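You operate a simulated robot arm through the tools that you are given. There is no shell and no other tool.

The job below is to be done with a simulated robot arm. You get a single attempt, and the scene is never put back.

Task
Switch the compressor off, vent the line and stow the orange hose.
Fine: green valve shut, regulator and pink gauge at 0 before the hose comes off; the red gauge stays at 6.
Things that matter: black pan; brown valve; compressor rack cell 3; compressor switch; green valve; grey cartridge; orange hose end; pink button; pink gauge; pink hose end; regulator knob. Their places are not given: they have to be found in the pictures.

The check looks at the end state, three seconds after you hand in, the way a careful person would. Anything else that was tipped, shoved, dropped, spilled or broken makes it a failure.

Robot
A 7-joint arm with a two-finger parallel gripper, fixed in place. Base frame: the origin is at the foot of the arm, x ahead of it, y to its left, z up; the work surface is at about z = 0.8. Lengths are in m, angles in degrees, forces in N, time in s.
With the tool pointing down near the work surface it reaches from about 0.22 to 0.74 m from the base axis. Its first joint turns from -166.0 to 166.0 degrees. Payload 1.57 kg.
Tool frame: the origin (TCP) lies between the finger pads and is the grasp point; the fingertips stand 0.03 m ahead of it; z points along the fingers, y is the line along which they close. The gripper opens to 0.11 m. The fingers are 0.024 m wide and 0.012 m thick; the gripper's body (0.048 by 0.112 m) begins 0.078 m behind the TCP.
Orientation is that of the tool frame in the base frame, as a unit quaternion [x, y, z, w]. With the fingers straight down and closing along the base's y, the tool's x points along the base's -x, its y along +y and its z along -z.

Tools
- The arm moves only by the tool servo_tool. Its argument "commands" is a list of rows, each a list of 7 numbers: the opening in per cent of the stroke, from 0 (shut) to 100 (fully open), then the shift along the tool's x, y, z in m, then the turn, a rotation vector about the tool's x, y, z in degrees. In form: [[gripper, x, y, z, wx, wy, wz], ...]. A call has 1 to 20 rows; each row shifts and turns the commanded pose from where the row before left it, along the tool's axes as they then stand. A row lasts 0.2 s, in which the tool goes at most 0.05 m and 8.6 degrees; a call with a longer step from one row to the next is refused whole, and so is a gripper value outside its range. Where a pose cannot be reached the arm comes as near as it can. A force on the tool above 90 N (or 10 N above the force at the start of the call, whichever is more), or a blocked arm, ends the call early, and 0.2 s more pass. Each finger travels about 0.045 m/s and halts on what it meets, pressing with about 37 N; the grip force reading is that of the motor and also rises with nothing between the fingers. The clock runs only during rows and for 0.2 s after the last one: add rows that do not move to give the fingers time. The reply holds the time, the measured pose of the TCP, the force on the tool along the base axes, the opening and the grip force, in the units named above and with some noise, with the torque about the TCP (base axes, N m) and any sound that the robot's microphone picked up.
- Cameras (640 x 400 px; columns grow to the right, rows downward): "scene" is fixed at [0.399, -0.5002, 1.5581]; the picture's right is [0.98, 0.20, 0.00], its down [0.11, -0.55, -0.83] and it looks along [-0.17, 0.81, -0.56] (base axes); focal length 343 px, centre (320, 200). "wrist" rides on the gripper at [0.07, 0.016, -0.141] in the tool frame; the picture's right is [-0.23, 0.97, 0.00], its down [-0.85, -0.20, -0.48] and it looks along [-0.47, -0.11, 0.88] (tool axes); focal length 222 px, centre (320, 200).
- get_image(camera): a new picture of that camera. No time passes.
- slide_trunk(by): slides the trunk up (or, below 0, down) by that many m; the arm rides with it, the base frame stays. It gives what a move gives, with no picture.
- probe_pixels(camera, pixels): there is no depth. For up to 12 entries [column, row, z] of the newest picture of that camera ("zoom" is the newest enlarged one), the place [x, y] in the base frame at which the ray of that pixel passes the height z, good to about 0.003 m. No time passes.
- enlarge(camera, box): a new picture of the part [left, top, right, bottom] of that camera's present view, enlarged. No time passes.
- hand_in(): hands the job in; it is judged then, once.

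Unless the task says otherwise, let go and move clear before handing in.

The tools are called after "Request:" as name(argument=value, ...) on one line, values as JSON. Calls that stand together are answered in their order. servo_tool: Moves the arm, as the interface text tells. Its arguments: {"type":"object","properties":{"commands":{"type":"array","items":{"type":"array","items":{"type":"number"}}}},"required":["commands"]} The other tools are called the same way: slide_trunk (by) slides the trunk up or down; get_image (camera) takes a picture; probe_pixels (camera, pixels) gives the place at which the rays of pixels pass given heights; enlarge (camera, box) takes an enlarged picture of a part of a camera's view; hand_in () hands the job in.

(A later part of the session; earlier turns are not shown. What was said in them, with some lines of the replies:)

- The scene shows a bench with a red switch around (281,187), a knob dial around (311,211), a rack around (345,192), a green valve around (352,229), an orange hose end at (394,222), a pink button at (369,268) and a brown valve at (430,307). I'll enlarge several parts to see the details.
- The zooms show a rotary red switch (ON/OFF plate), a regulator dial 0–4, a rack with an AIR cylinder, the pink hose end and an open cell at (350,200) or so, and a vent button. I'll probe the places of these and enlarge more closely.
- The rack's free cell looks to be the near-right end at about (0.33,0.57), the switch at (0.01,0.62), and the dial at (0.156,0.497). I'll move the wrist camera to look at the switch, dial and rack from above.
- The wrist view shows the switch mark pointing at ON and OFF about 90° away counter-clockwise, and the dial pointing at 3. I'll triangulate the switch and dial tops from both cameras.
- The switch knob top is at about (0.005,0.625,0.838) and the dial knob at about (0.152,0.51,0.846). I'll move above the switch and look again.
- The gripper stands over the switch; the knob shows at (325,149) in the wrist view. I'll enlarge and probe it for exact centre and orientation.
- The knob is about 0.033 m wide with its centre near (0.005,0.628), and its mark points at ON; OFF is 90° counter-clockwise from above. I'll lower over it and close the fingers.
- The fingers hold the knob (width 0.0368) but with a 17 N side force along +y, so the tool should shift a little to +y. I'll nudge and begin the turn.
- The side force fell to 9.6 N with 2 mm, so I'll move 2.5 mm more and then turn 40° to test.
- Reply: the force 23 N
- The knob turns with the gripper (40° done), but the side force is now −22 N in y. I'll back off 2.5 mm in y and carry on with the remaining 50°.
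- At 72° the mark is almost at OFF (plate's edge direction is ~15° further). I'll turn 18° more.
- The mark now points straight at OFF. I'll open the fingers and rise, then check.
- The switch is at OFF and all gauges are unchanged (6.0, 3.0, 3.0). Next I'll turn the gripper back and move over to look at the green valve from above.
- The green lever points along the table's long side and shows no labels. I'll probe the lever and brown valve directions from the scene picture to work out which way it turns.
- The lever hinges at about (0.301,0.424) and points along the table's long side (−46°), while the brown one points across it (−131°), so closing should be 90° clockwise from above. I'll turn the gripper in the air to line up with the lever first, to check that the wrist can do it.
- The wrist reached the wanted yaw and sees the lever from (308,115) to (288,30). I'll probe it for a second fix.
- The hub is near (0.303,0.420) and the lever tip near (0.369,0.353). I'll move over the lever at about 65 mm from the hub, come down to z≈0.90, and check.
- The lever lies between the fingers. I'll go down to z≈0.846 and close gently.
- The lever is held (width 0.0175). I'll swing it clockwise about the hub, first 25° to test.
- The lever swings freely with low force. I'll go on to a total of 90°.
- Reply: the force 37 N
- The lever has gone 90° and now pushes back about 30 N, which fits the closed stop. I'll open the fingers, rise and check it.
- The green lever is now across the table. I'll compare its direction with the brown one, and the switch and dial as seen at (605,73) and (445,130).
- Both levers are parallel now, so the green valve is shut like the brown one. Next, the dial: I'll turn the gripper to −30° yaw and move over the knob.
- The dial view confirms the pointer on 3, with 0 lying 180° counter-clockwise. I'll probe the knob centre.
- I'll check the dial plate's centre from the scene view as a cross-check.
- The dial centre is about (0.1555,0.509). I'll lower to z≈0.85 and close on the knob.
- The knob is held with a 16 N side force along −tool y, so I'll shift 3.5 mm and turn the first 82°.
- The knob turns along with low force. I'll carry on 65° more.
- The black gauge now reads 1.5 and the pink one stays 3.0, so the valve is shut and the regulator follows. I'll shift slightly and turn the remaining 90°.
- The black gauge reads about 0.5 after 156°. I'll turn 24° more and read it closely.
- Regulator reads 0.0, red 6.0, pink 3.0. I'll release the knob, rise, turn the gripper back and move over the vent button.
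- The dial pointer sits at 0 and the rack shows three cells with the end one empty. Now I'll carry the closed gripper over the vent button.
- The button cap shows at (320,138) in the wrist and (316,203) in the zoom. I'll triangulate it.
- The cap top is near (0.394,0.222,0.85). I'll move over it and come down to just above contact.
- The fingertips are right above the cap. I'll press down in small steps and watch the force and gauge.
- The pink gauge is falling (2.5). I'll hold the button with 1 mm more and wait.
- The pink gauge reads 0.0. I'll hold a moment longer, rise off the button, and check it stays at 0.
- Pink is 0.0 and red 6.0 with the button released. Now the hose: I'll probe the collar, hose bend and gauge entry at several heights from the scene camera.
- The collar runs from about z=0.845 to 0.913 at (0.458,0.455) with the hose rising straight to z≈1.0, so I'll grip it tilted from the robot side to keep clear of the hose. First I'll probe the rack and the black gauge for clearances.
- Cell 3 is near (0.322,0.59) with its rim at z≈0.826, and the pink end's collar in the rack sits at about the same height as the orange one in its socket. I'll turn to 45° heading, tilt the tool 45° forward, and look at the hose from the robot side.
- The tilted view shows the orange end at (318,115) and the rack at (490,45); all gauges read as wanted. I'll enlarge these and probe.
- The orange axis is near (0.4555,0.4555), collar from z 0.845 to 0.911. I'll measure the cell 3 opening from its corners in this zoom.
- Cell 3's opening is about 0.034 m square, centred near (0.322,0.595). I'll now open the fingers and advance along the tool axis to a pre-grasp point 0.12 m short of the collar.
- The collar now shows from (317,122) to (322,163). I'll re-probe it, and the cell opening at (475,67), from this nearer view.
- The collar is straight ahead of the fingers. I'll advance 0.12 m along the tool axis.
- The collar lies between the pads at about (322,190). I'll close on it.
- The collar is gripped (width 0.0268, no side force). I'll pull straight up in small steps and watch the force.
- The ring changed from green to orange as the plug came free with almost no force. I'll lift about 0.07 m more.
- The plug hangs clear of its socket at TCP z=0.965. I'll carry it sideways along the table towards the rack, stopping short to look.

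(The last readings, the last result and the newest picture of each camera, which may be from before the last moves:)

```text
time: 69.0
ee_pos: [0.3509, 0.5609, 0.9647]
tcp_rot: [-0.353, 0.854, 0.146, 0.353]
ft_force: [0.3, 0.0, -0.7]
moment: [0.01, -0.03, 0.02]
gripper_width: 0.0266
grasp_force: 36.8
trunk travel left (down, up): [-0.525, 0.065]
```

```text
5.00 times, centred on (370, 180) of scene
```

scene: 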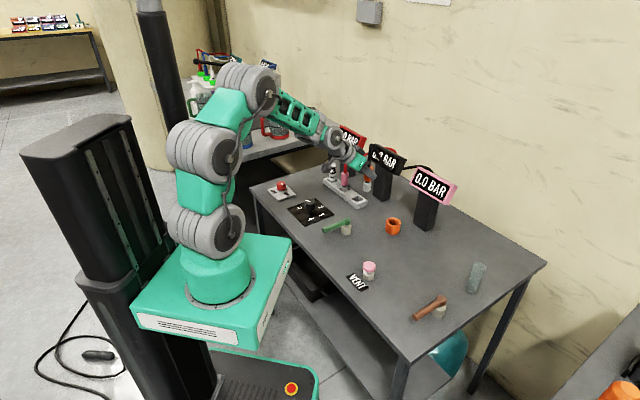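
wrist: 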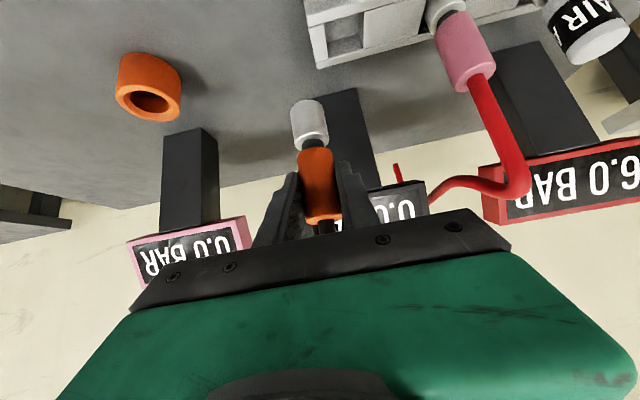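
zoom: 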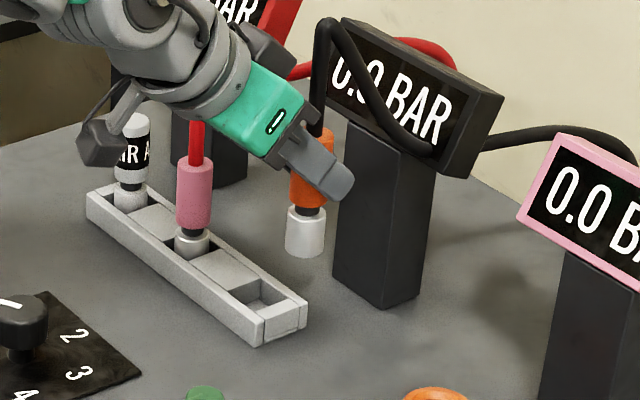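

The plug hangs at (310,120) in the wrist view and cell 3 shows at (345,40). I'll enlarge and measure the cell from here.

Request:
enlarge(camera="wrist", box=[270, 0, 430, 100])

```text
4.00 times, centred on (350, 50) of wrist
```

zoom: 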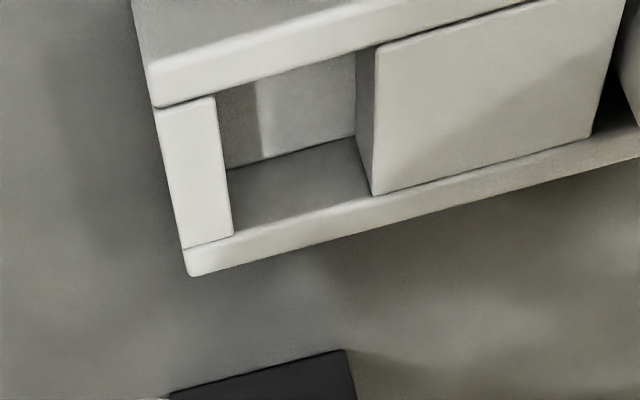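

I'll probe these corners and enlarge the same cell in the scene view for triangulation.

Request:
probe_pixels(camera="zoom", pixels=[[299.6, 147, 0.815], [299.6, 147, 0.82], [299.6, 147, 0.826], [299.6, 147, 0.832], [217, 92, 0.826], [375, 47, 0.826], [372, 195, 0.826], [233, 235, 0.826], [150, 72, 0.826], [188, 272, 0.826], [188, 250, 0.826]])

Request:
enlarge(camera="scene", box=[340, 185, 380, 215])

```text
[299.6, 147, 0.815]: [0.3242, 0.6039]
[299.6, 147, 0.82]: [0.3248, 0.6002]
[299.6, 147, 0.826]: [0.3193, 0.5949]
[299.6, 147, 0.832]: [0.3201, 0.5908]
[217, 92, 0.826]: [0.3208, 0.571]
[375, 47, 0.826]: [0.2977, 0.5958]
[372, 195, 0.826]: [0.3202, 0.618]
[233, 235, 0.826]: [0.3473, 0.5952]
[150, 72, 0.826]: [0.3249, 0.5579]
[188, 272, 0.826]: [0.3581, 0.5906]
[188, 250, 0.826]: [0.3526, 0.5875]
```

```text
13.33 times, centred on (360, 200) of scene
```

zoom: 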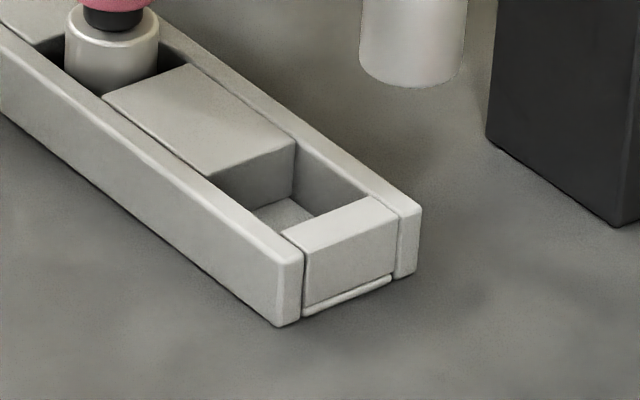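

Request:
probe_pixels(camera="zoom", pixels=[[289, 188, 0.815], [289, 188, 0.82], [289, 188, 0.826], [289, 188, 0.832], [208, 180, 0.826], [296, 143, 0.826], [370, 197, 0.826], [283, 232, 0.826], [112, 45, 0.835], [412, 75, 0.9], [412, 75, 0.88], [280, 325, 0.8]])

```text
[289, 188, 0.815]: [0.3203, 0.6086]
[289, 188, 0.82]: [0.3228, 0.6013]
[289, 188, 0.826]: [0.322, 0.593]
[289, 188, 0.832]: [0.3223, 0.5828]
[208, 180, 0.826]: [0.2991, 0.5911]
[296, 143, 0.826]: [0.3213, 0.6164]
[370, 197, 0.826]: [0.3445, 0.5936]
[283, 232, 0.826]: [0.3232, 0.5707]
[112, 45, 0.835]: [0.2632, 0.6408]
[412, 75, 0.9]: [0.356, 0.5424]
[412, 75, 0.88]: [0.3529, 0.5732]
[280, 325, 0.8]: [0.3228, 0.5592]
```

Cell 3's centre triangulates to (0.321,0.594), rim z≈0.825, side ≈0.033 m; the plug's silver foot is about 0.028 m wide, so alignment must be good. I'll measure the plug foot itself in both views.

Request:
enlarge(camera="scene", box=[355, 160, 395, 200])

Request:
enlarge(camera="wrist", box=[260, 80, 380, 240])

Request:
probe_pixels(camera="wrist", pixels=[[307, 106, 0.88], [307, 106, 0.885], [307, 106, 0.89], [307, 106, 0.895]])

```text
10.00 times, centred on (375, 180) of scene
```

zoom: 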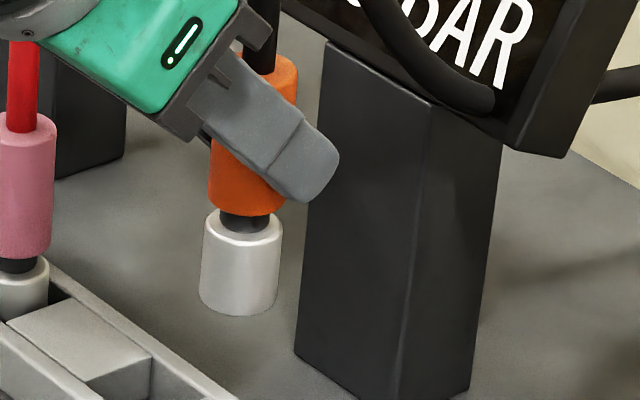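

```text
2.50 times, centred on (320, 160) of wrist
```

zoom: 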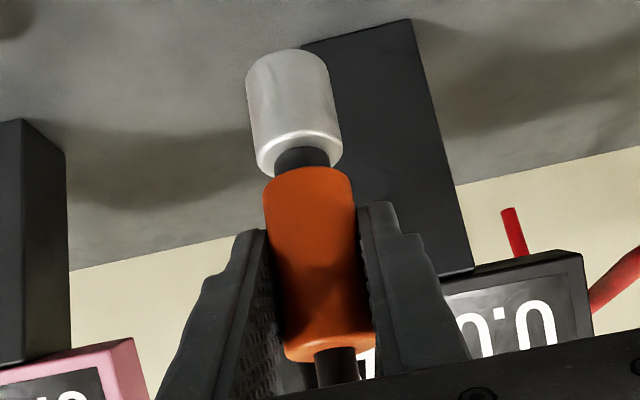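

```text
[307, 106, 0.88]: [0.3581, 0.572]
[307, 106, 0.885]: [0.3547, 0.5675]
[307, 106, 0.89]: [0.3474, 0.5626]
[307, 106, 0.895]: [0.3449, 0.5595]
```

Request:
probe_pixels(camera="scene", pixels=[[366.8, 189.5, 0.88], [366.8, 189.5, 0.885], [366.8, 189.5, 0.89], [366.8, 189.5, 0.895], [367.3, 182.2, 0.92], [367.3, 182.2, 0.93]])

Request:
probe_pixels(camera="wrist", pixels=[[308, 104, 0.88], [308, 104, 0.885], [308, 104, 0.89], [308, 104, 0.895]])

```text
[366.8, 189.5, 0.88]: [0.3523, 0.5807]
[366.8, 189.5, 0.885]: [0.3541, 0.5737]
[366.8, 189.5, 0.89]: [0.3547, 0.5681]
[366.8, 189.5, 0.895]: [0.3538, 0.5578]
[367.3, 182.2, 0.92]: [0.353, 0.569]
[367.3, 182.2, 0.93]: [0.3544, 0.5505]
```

```text
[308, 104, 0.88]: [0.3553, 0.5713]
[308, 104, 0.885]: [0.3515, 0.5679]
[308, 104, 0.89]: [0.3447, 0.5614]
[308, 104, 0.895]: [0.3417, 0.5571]
```

The foot is about 3 mm ahead of the TCP and 0.077 m below it. I'll move it over cell 3 and down to about 12 mm above the rim, then compare in both views.

Request:
servo_tool(commands=[[10, 0.0005, 0.0218, -0.0005, 0, 0, 0], [10, 0.0005, 0.0217, -0.0005, 0, 0, 0], [10, 0, 0, 0, 0, 0, 0], [10, 0.0118, 0, 0.0118, 0, 0, 0], [10, 0.0118, 0, 0.0118, 0, 0, 0], [10, 0.0118, 0, 0.0118, 0, 0, 0], [10, 0, 0, 0, 0, 0, 0], [10, 0, 0, 0, 0, 0, 0]])

Request:
get_image(camera="wrist")

Request:
enlarge(camera="wrist", box=[250, 40, 390, 180])

Request:
enlarge(camera="scene", box=[335, 170, 385, 220])

```text
time: 70.8
ee_pos: [0.3177, 0.5905, 0.9156]
tcp_rot: [-0.354, 0.853, 0.147, 0.353]
ft_force: [0.2, -1.0, -0.7]
moment: [-0.03, 0.0, 0.03]
gripper_width: 0.0267
grasp_force: 36.5
trunk travel left (down, up): [-0.525, 0.065]
```

```text
taken
```

wrist: 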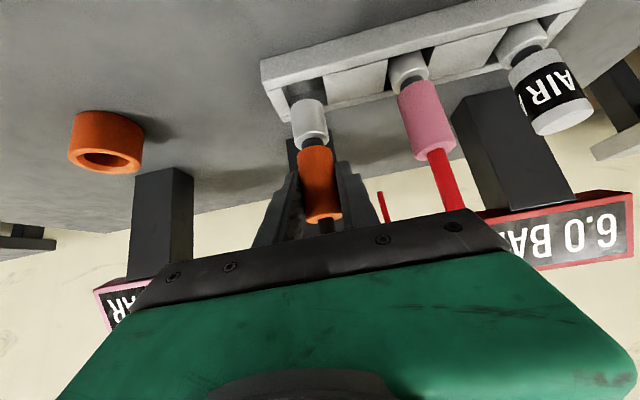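

```text
2.86 times, centred on (320, 110) of wrist
```

zoom: 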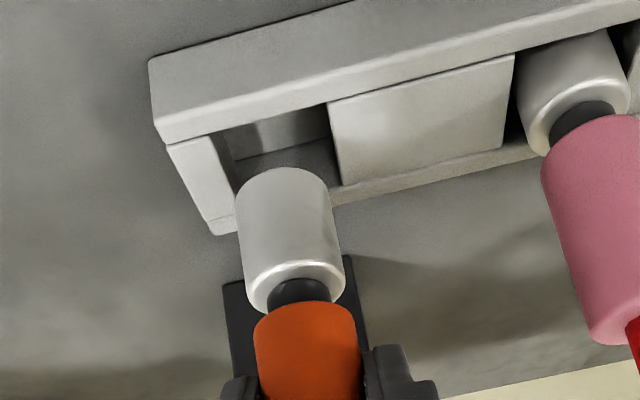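

```text
8.00 times, centred on (360, 195) of scene
```

zoom: 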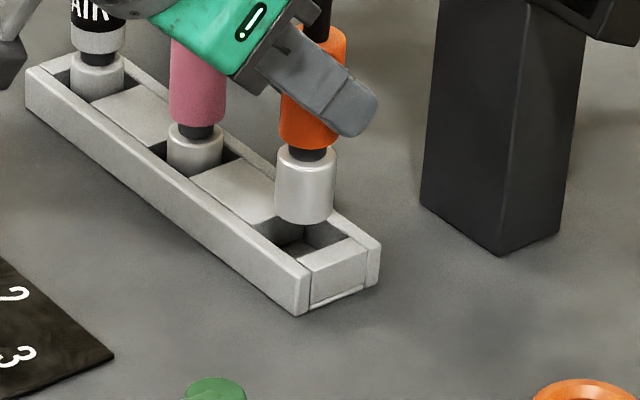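

In the scene zoom the foot's column (about 303) matches the cell centre's column (301), and in the wrist view it stands between end wall and block. I'll probe the predicted landing point against the cell corners in this view.

Request:
probe_pixels(camera="wrist", pixels=[[305.1, 88.5, 0.825], [282.1, 87.9, 0.825], [322.7, 76, 0.825], [327.6, 105.4, 0.825], [307.3, 101, 0.838], [307.3, 101, 0.842]])

Request:
probe_pixels(camera="zoom", pixels=[[304, 209, 0.838], [304, 209, 0.842], [252.8, 228, 0.825], [305.6, 206, 0.825], [350, 238, 0.825], [298, 259, 0.825], [196, 162, 0.838], [196, 162, 0.845]])

Request:
enlarge(camera="wrist", box=[270, 60, 350, 120])

```text
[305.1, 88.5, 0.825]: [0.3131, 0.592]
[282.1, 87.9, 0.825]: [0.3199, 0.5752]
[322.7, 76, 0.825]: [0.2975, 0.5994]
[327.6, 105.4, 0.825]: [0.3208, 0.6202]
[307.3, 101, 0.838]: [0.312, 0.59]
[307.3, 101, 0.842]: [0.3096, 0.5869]
```

```text
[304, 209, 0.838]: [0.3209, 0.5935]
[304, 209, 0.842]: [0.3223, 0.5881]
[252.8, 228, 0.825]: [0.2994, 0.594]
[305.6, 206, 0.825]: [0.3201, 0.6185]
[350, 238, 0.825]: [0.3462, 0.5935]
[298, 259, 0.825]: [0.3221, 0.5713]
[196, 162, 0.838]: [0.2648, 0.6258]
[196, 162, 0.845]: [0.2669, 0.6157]
```

```text
6.67 times, centred on (310, 90) of wrist
```

zoom: 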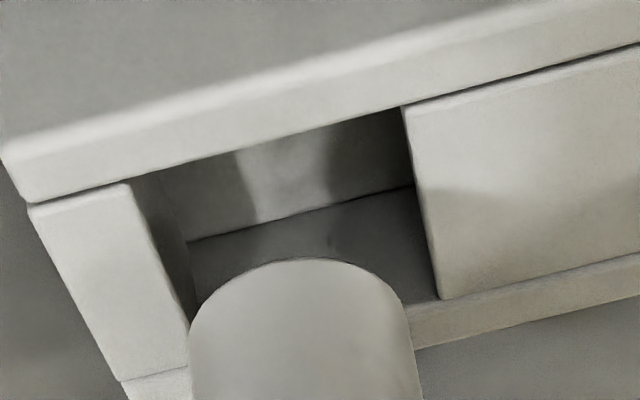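

The lateral centring looks right; I'll re-probe the foot with a better estimate of the disc centre before lowering.

Request:
probe_pixels(camera="wrist", pixels=[[308.7, 109, 0.838], [308.7, 109, 0.842], [308.7, 109, 0.845], [309, 135, 0.87], [309, 135, 0.875], [309, 135, 0.88]])

Request:
enlarge(camera="scene", box=[345, 180, 375, 210])

```text
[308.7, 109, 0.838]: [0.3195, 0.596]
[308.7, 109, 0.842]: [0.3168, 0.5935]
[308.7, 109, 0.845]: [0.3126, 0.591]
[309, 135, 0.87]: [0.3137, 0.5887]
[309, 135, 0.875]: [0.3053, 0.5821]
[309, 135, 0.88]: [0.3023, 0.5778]
```

```text
13.33 times, centred on (360, 195) of scene
```

zoom: 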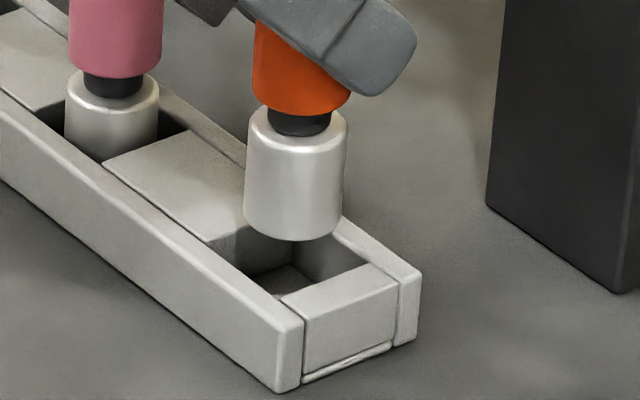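

By comparison with the pink end in cell 2, the foot is aligned within about 1 mm and needs lowering about 33 mm. I'll lower in small steps and read the force.

Request:
servo_tool(commands=[[10, 0.0035, 0, 0.0035, 0, 0, 0], [10, 0.0035, 0, 0.0035, 0, 0, 0], [10, 0.0014, 0, 0.0014, 0, 0, 0], [10, 0, 0, 0, 0, 0, 0]])

Request:
servo_tool(commands=[[10, 0.0014, 0, 0.0014, 0, 0, 0], [10, 0.0014, 0, 0.0014, 0, 0, 0], [10, 0, 0, 0, 0, 0, 0]])

Request:
enlarge(camera="scene", box=[345, 180, 375, 210])

Request:
enlarge(camera="wrist", box=[250, 40, 390, 180])

```text
time: 71.8
ee_pos: [0.3184, 0.5917, 0.9017]
tcp_rot: [-0.354, 0.853, 0.147, 0.353]
ft_force: [-0.8, 0.5, -0.4]
moment: [0.01, 0.01, 0.0]
gripper_width: 0.0269
grasp_force: 36.9
trunk travel left (down, up): [-0.525, 0.065]
```

```text
time: 72.6
ee_pos: [0.3178, 0.5915, 0.8977]
tcp_rot: [-0.353, 0.854, 0.146, 0.354]
ft_force: [0.1, -0.7, -1.2]
moment: [0.02, 0.03, -0.05]
gripper_width: 0.0267
grasp_force: 36.7
trunk travel left (down, up): [-0.525, 0.065]
```

```text
13.33 times, centred on (360, 195) of scene
```

zoom: 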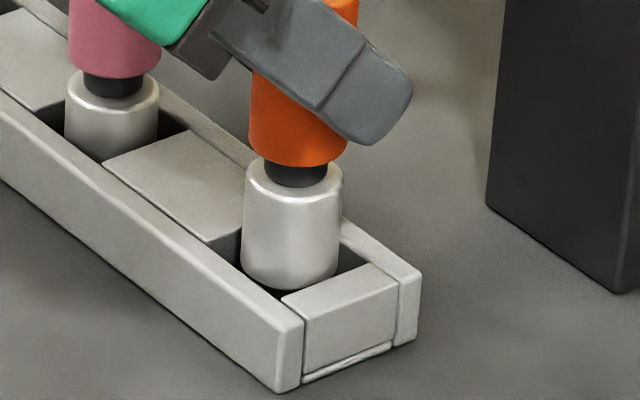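

```text
2.86 times, centred on (320, 110) of wrist
```

zoom: 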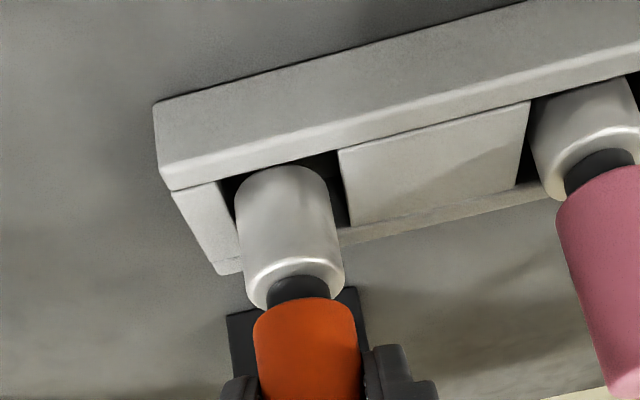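

The foot is just entering the opening with gaps on all sides and no force. I'll keep lowering in 3 mm steps.

Request:
servo_tool(commands=[[10, 0.0014, 0, 0.0014, 0, 0, 0], [10, 0.0014, 0, 0.0014, 0, 0, 0], [10, 0.0014, 0, 0.0014, 0, 0, 0], [10, 0, 0, 0, 0, 0, 0]])

Request:
servo_tool(commands=[[10, 0.0014, 0, 0.0014, 0, 0, 0], [10, 0.0014, 0, 0.0014, 0, 0, 0], [10, 0, 0, 0, 0, 0, 0]])

Request:
enlarge(camera="scene", box=[345, 180, 375, 210])

Request:
enlarge(camera="wrist", box=[250, 40, 390, 180])

```text
time: 73.6
ee_pos: [0.3169, 0.5902, 0.8924]
tcp_rot: [-0.354, 0.854, 0.147, 0.353]
ft_force: [0.3, -1.1, -0.1]
moment: [-0.01, 0.0, 0.0]
gripper_width: 0.0265
grasp_force: 37.1
trunk travel left (down, up): [-0.525, 0.065]
```

```text
time: 74.4
ee_pos: [0.3166, 0.5912, 0.8882]
tcp_rot: [-0.353, 0.853, 0.147, 0.354]
ft_force: [-0.4, -0.8, -1.2]
moment: [-0.01, 0.04, -0.01]
gripper_width: 0.0268
grasp_force: 36.5
trunk travel left (down, up): [-0.525, 0.065]
```

```text
13.33 times, centred on (360, 195) of scene
```

zoom: 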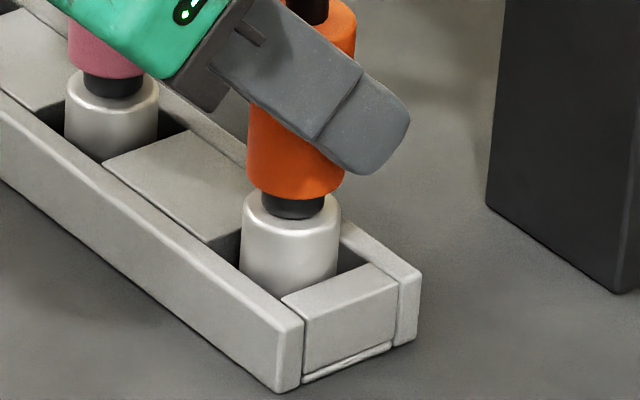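

```text
2.86 times, centred on (320, 110) of wrist
```

zoom: 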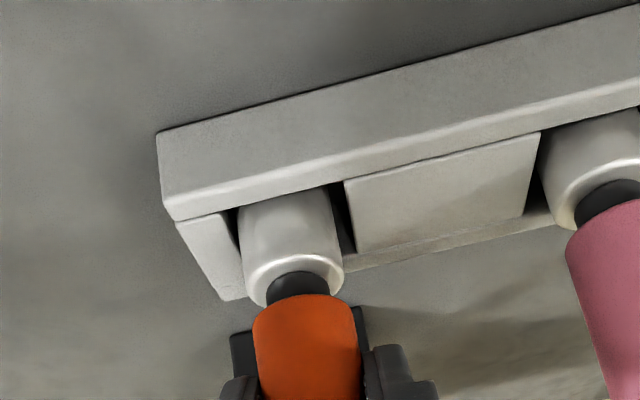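

The foot is well inside the cell, about 5–7 mm from the floor. I'll continue in small steps until contact.

Request:
servo_tool(commands=[[10, 0.0014, 0, 0.0014, 0, 0, 0], [10, 0.0014, 0, 0.0014, 0, 0, 0], [10, 0, 0, 0, 0, 0, 0]])

Request:
servo_tool(commands=[[10, 0.0007, 0, 0.0007, 0, 0, 0], [10, 0, 0, 0, 0, 0, 0]])

Request:
servo_tool(commands=[[10, 0.0007, 0, 0.0007, 0, 0, 0], [10, 0, 0, 0, 0, 0, 0]])

Request:
enlarge(camera="scene", box=[345, 180, 375, 210])

```text
time: 75.2
ee_pos: [0.3177, 0.5916, 0.8856]
tcp_rot: [-0.353, 0.854, 0.146, 0.354]
ft_force: [-0.2, 0.8, -0.2]
moment: [0.01, 0.01, 0.0]
gripper_width: 0.0266
grasp_force: 36.7
trunk travel left (down, up): [-0.525, 0.065]
```

```text
time: 75.8
ee_pos: [0.3186, 0.5904, 0.8816]
tcp_rot: [-0.354, 0.853, 0.147, 0.354]
ft_force: [0.3, 0.9, 0.3]
moment: [0.07, 0.04, 0.0]
gripper_width: 0.0267
grasp_force: 37.0
trunk travel left (down, up): [-0.525, 0.065]
```

```text
time: 76.4
ee_pos: [0.3184, 0.5914, 0.8828]
tcp_rot: [-0.353, 0.853, 0.147, 0.354]
ft_force: [-0.2, -0.9, 4.5]
moment: [-0.12, -0.1, -0.01]
gripper_width: 0.0268
grasp_force: 36.6
trunk travel left (down, up): [-0.525, 0.065]
```

```text
13.33 times, centred on (360, 195) of scene
```

zoom: 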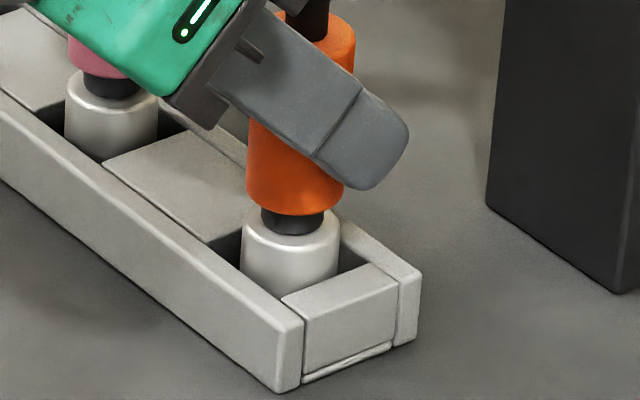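

Contact with the cell floor (4.5 N up) at the expected height, level with the pink end's foot. I'll open the fingers part-way to release it.

Request:
servo_tool(commands=[[30, 0, 0, 0, 0, 0, 0], [35, 0, 0, 0, 0, 0, 0], [45, 0, 0, 0, 0, 0, 0], [50, 0, 0, 0, 0, 0, 0], [50, 0, 0, 0, 0, 0, 0], [50, 0, 0, 0, 0, 0, 0]])

Request:
get_image(camera="wrist")

Request:
enlarge(camera="scene", box=[330, 140, 410, 215])

```text
time: 77.8
ee_pos: [0.3186, 0.5919, 0.8835]
tcp_rot: [-0.353, 0.854, 0.147, 0.354]
ft_force: [-0.9, -0.9, 0.6]
moment: [0.02, 0.04, -0.01]
gripper_width: 0.0549
grasp_force: 0.1
trunk travel left (down, up): [-0.525, 0.065]
```

```text
taken
```

wrist: 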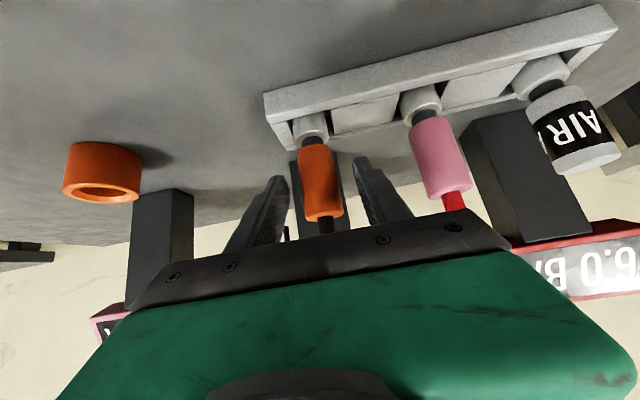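

```text
5.33 times, centred on (370, 178) of scene
```

zoom: 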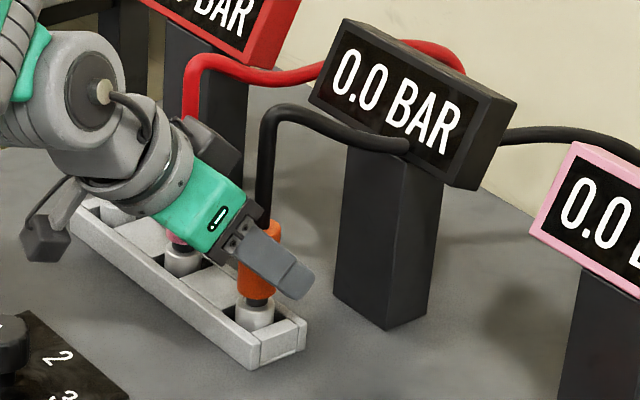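

The orange end stands upright in cell 3 on its own. I'll back straight out along the tool axis.

Request:
servo_tool(commands=[[50, 0, 0, -0.015, 0, 0, 0], [50, 0, 0, -0.025, 0, 0, 0], [50, 0, 0, -0.03, 0, 0, 0], [50, 0, 0, -0.04, 0, 0, 0], [50, 0, 0, -0.04, 0, 0, 0], [50, 0, 0, -0.04, 0, 0, 0], [50, 0, 0, 0, 0, 0, 0], [50, 0, 0, 0, 0, 0, 0]])

Request:
get_image(camera="wrist")

Request:
get_image(camera="scene")

Request:
enlarge(camera="scene", box=[320, 130, 450, 215])

```text
time: 79.6
ee_pos: [0.2218, 0.4959, 1.0181]
tcp_rot: [-0.354, 0.854, 0.146, 0.353]
ft_force: [0.0, -0.1, -0.6]
moment: [0.0, 0.0, 0.02]
gripper_width: 0.0549
grasp_force: 0.0
trunk travel left (down, up): [-0.525, 0.065]
```

```text
taken
```

wrist: 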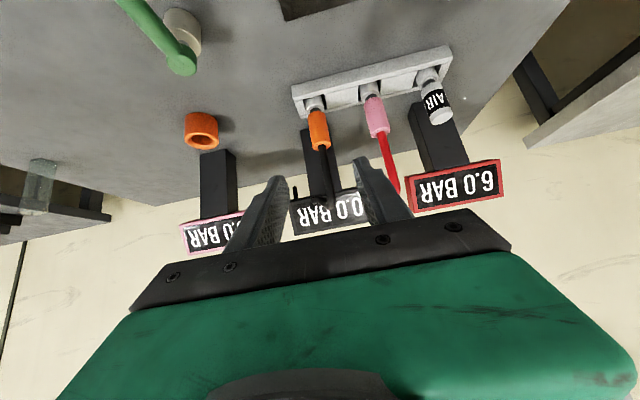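

```text
taken
```

scene: 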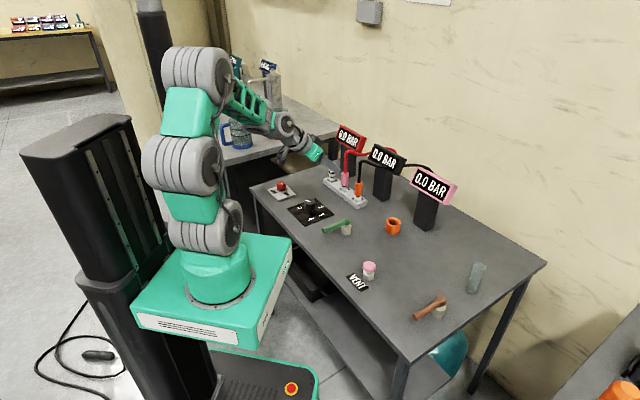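

```text
4.71 times, centred on (385, 172) of scene
```

zoom: 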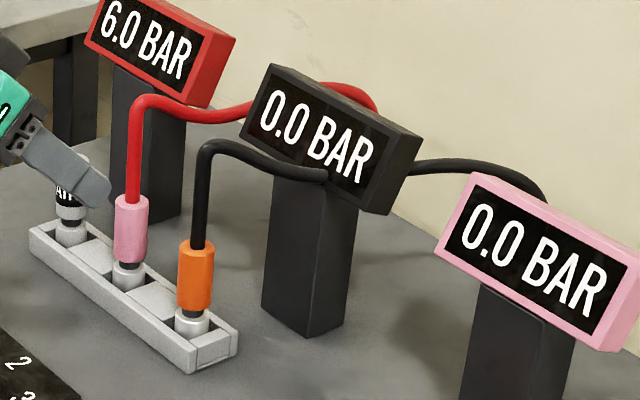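

The orange end sits in cell 3 next to the pink one, gauges 6.0/0.0/0.0. I'll lift the arm further clear and do a last check of switch, dial and valves.

Request:
servo_tool(commands=[[50, -0.024, 0, -0.024, 0, 0, 0], [50, -0.024, 0, -0.024, 0, 0, 0], [50, -0.024, 0, -0.024, 0, 0, 0], [50, 0, 0, 0, 0, 7.5, 0], [50, 0, 0, 0, 0, 7.5, 0], [50, 0, 0, 0, 0, 7.5, 0], [50, 0, 0, 0, 0, 7.5, 0], [50, 0, 0, 0, 0, 7.5, 0], [50, 0, 0, 0, 0, 7.5, 0], [50, 0, 0, 0, 0, 0, 0], [50, 0, 0, 0, 0, 0, 0]])

Request:
get_image(camera="wrist")

Request:
get_image(camera="scene")

Request:
enlarge(camera="scene", box=[250, 160, 410, 260])

Request:
enlarge(camera="scene", box=[330, 220, 490, 320])

```text
time: 82.0
ee_pos: [0.2227, 0.4966, 1.119]
tcp_rot: [-0.383, 0.924, 0.001, 0.0]
ft_force: [-0.3, -0.4, -0.1]
moment: [0.03, 0.02, 0.02]
gripper_width: 0.0552
grasp_force: 0.0
trunk travel left (down, up): [-0.525, 0.065]
```

```text
taken
```

wrist: 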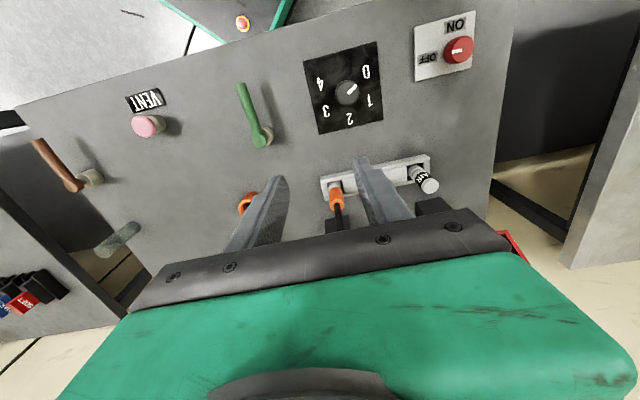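

```text
taken
```

scene: 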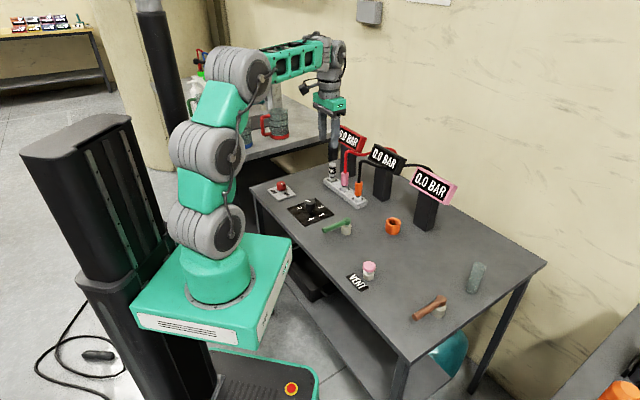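

```text
4.00 times, centred on (330, 210) of scene
```

zoom: 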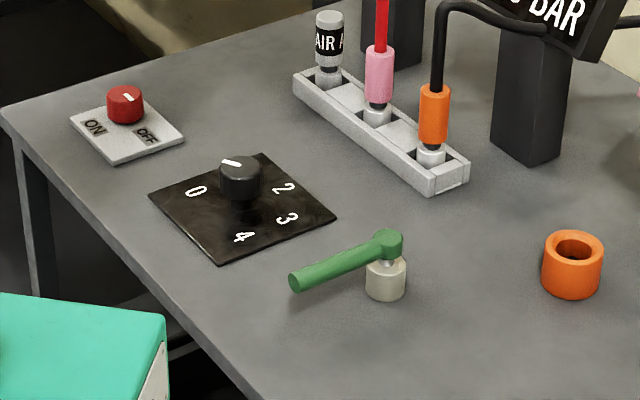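

```text
4.00 times, centred on (410, 270) of scene
```

zoom: 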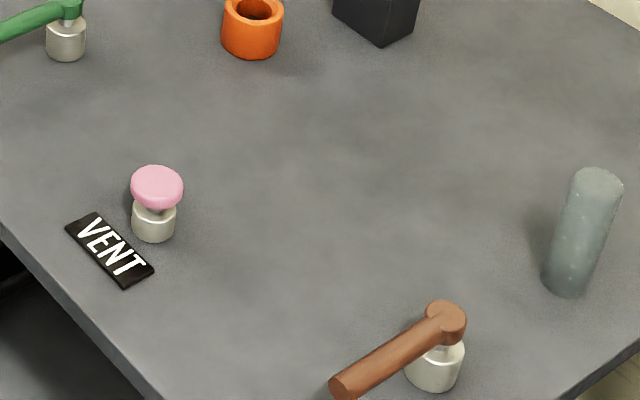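

Everything reads as it should: switch at OFF (458,50), dial at 0, green valve shut, gauges 6.0/0.0/0.0, the orange end upright in cell 3, and the brown valve, grey cartridge and pink hose end untouched. The arm is clear, so I hand in.

Request:
hand_in()

```text
The job is handed in.
```

The compressor is off, the line is vented, and the orange hose is stowed upright in rack cell 3. I checked the final pictures and handed the job in.

- **Compressor switch:** turned from ON to OFF.
- **Green valve:** swung 90° until it pushed back. It now lies across the table, parallel to the brown valve.
- **Regulator:** turned from 3 to 0; the black gauge reads 0.0.
- **Vent:** held the pink button until the pink gauge fell from 3.0 to 0.0. It stayed at 0.0 after I let go.
- **Order:** the hose came off only after the valve was shut and both the regulator and the pink gauge read 0.
- **Red gauge:** still reads 6.0.
- **Left alone:** the brown valve, grey cartridge, pink hose end and black pan.

In the last pictures the black hose crosses the face of the black gauge. I felt no force on the arm while carrying it there.
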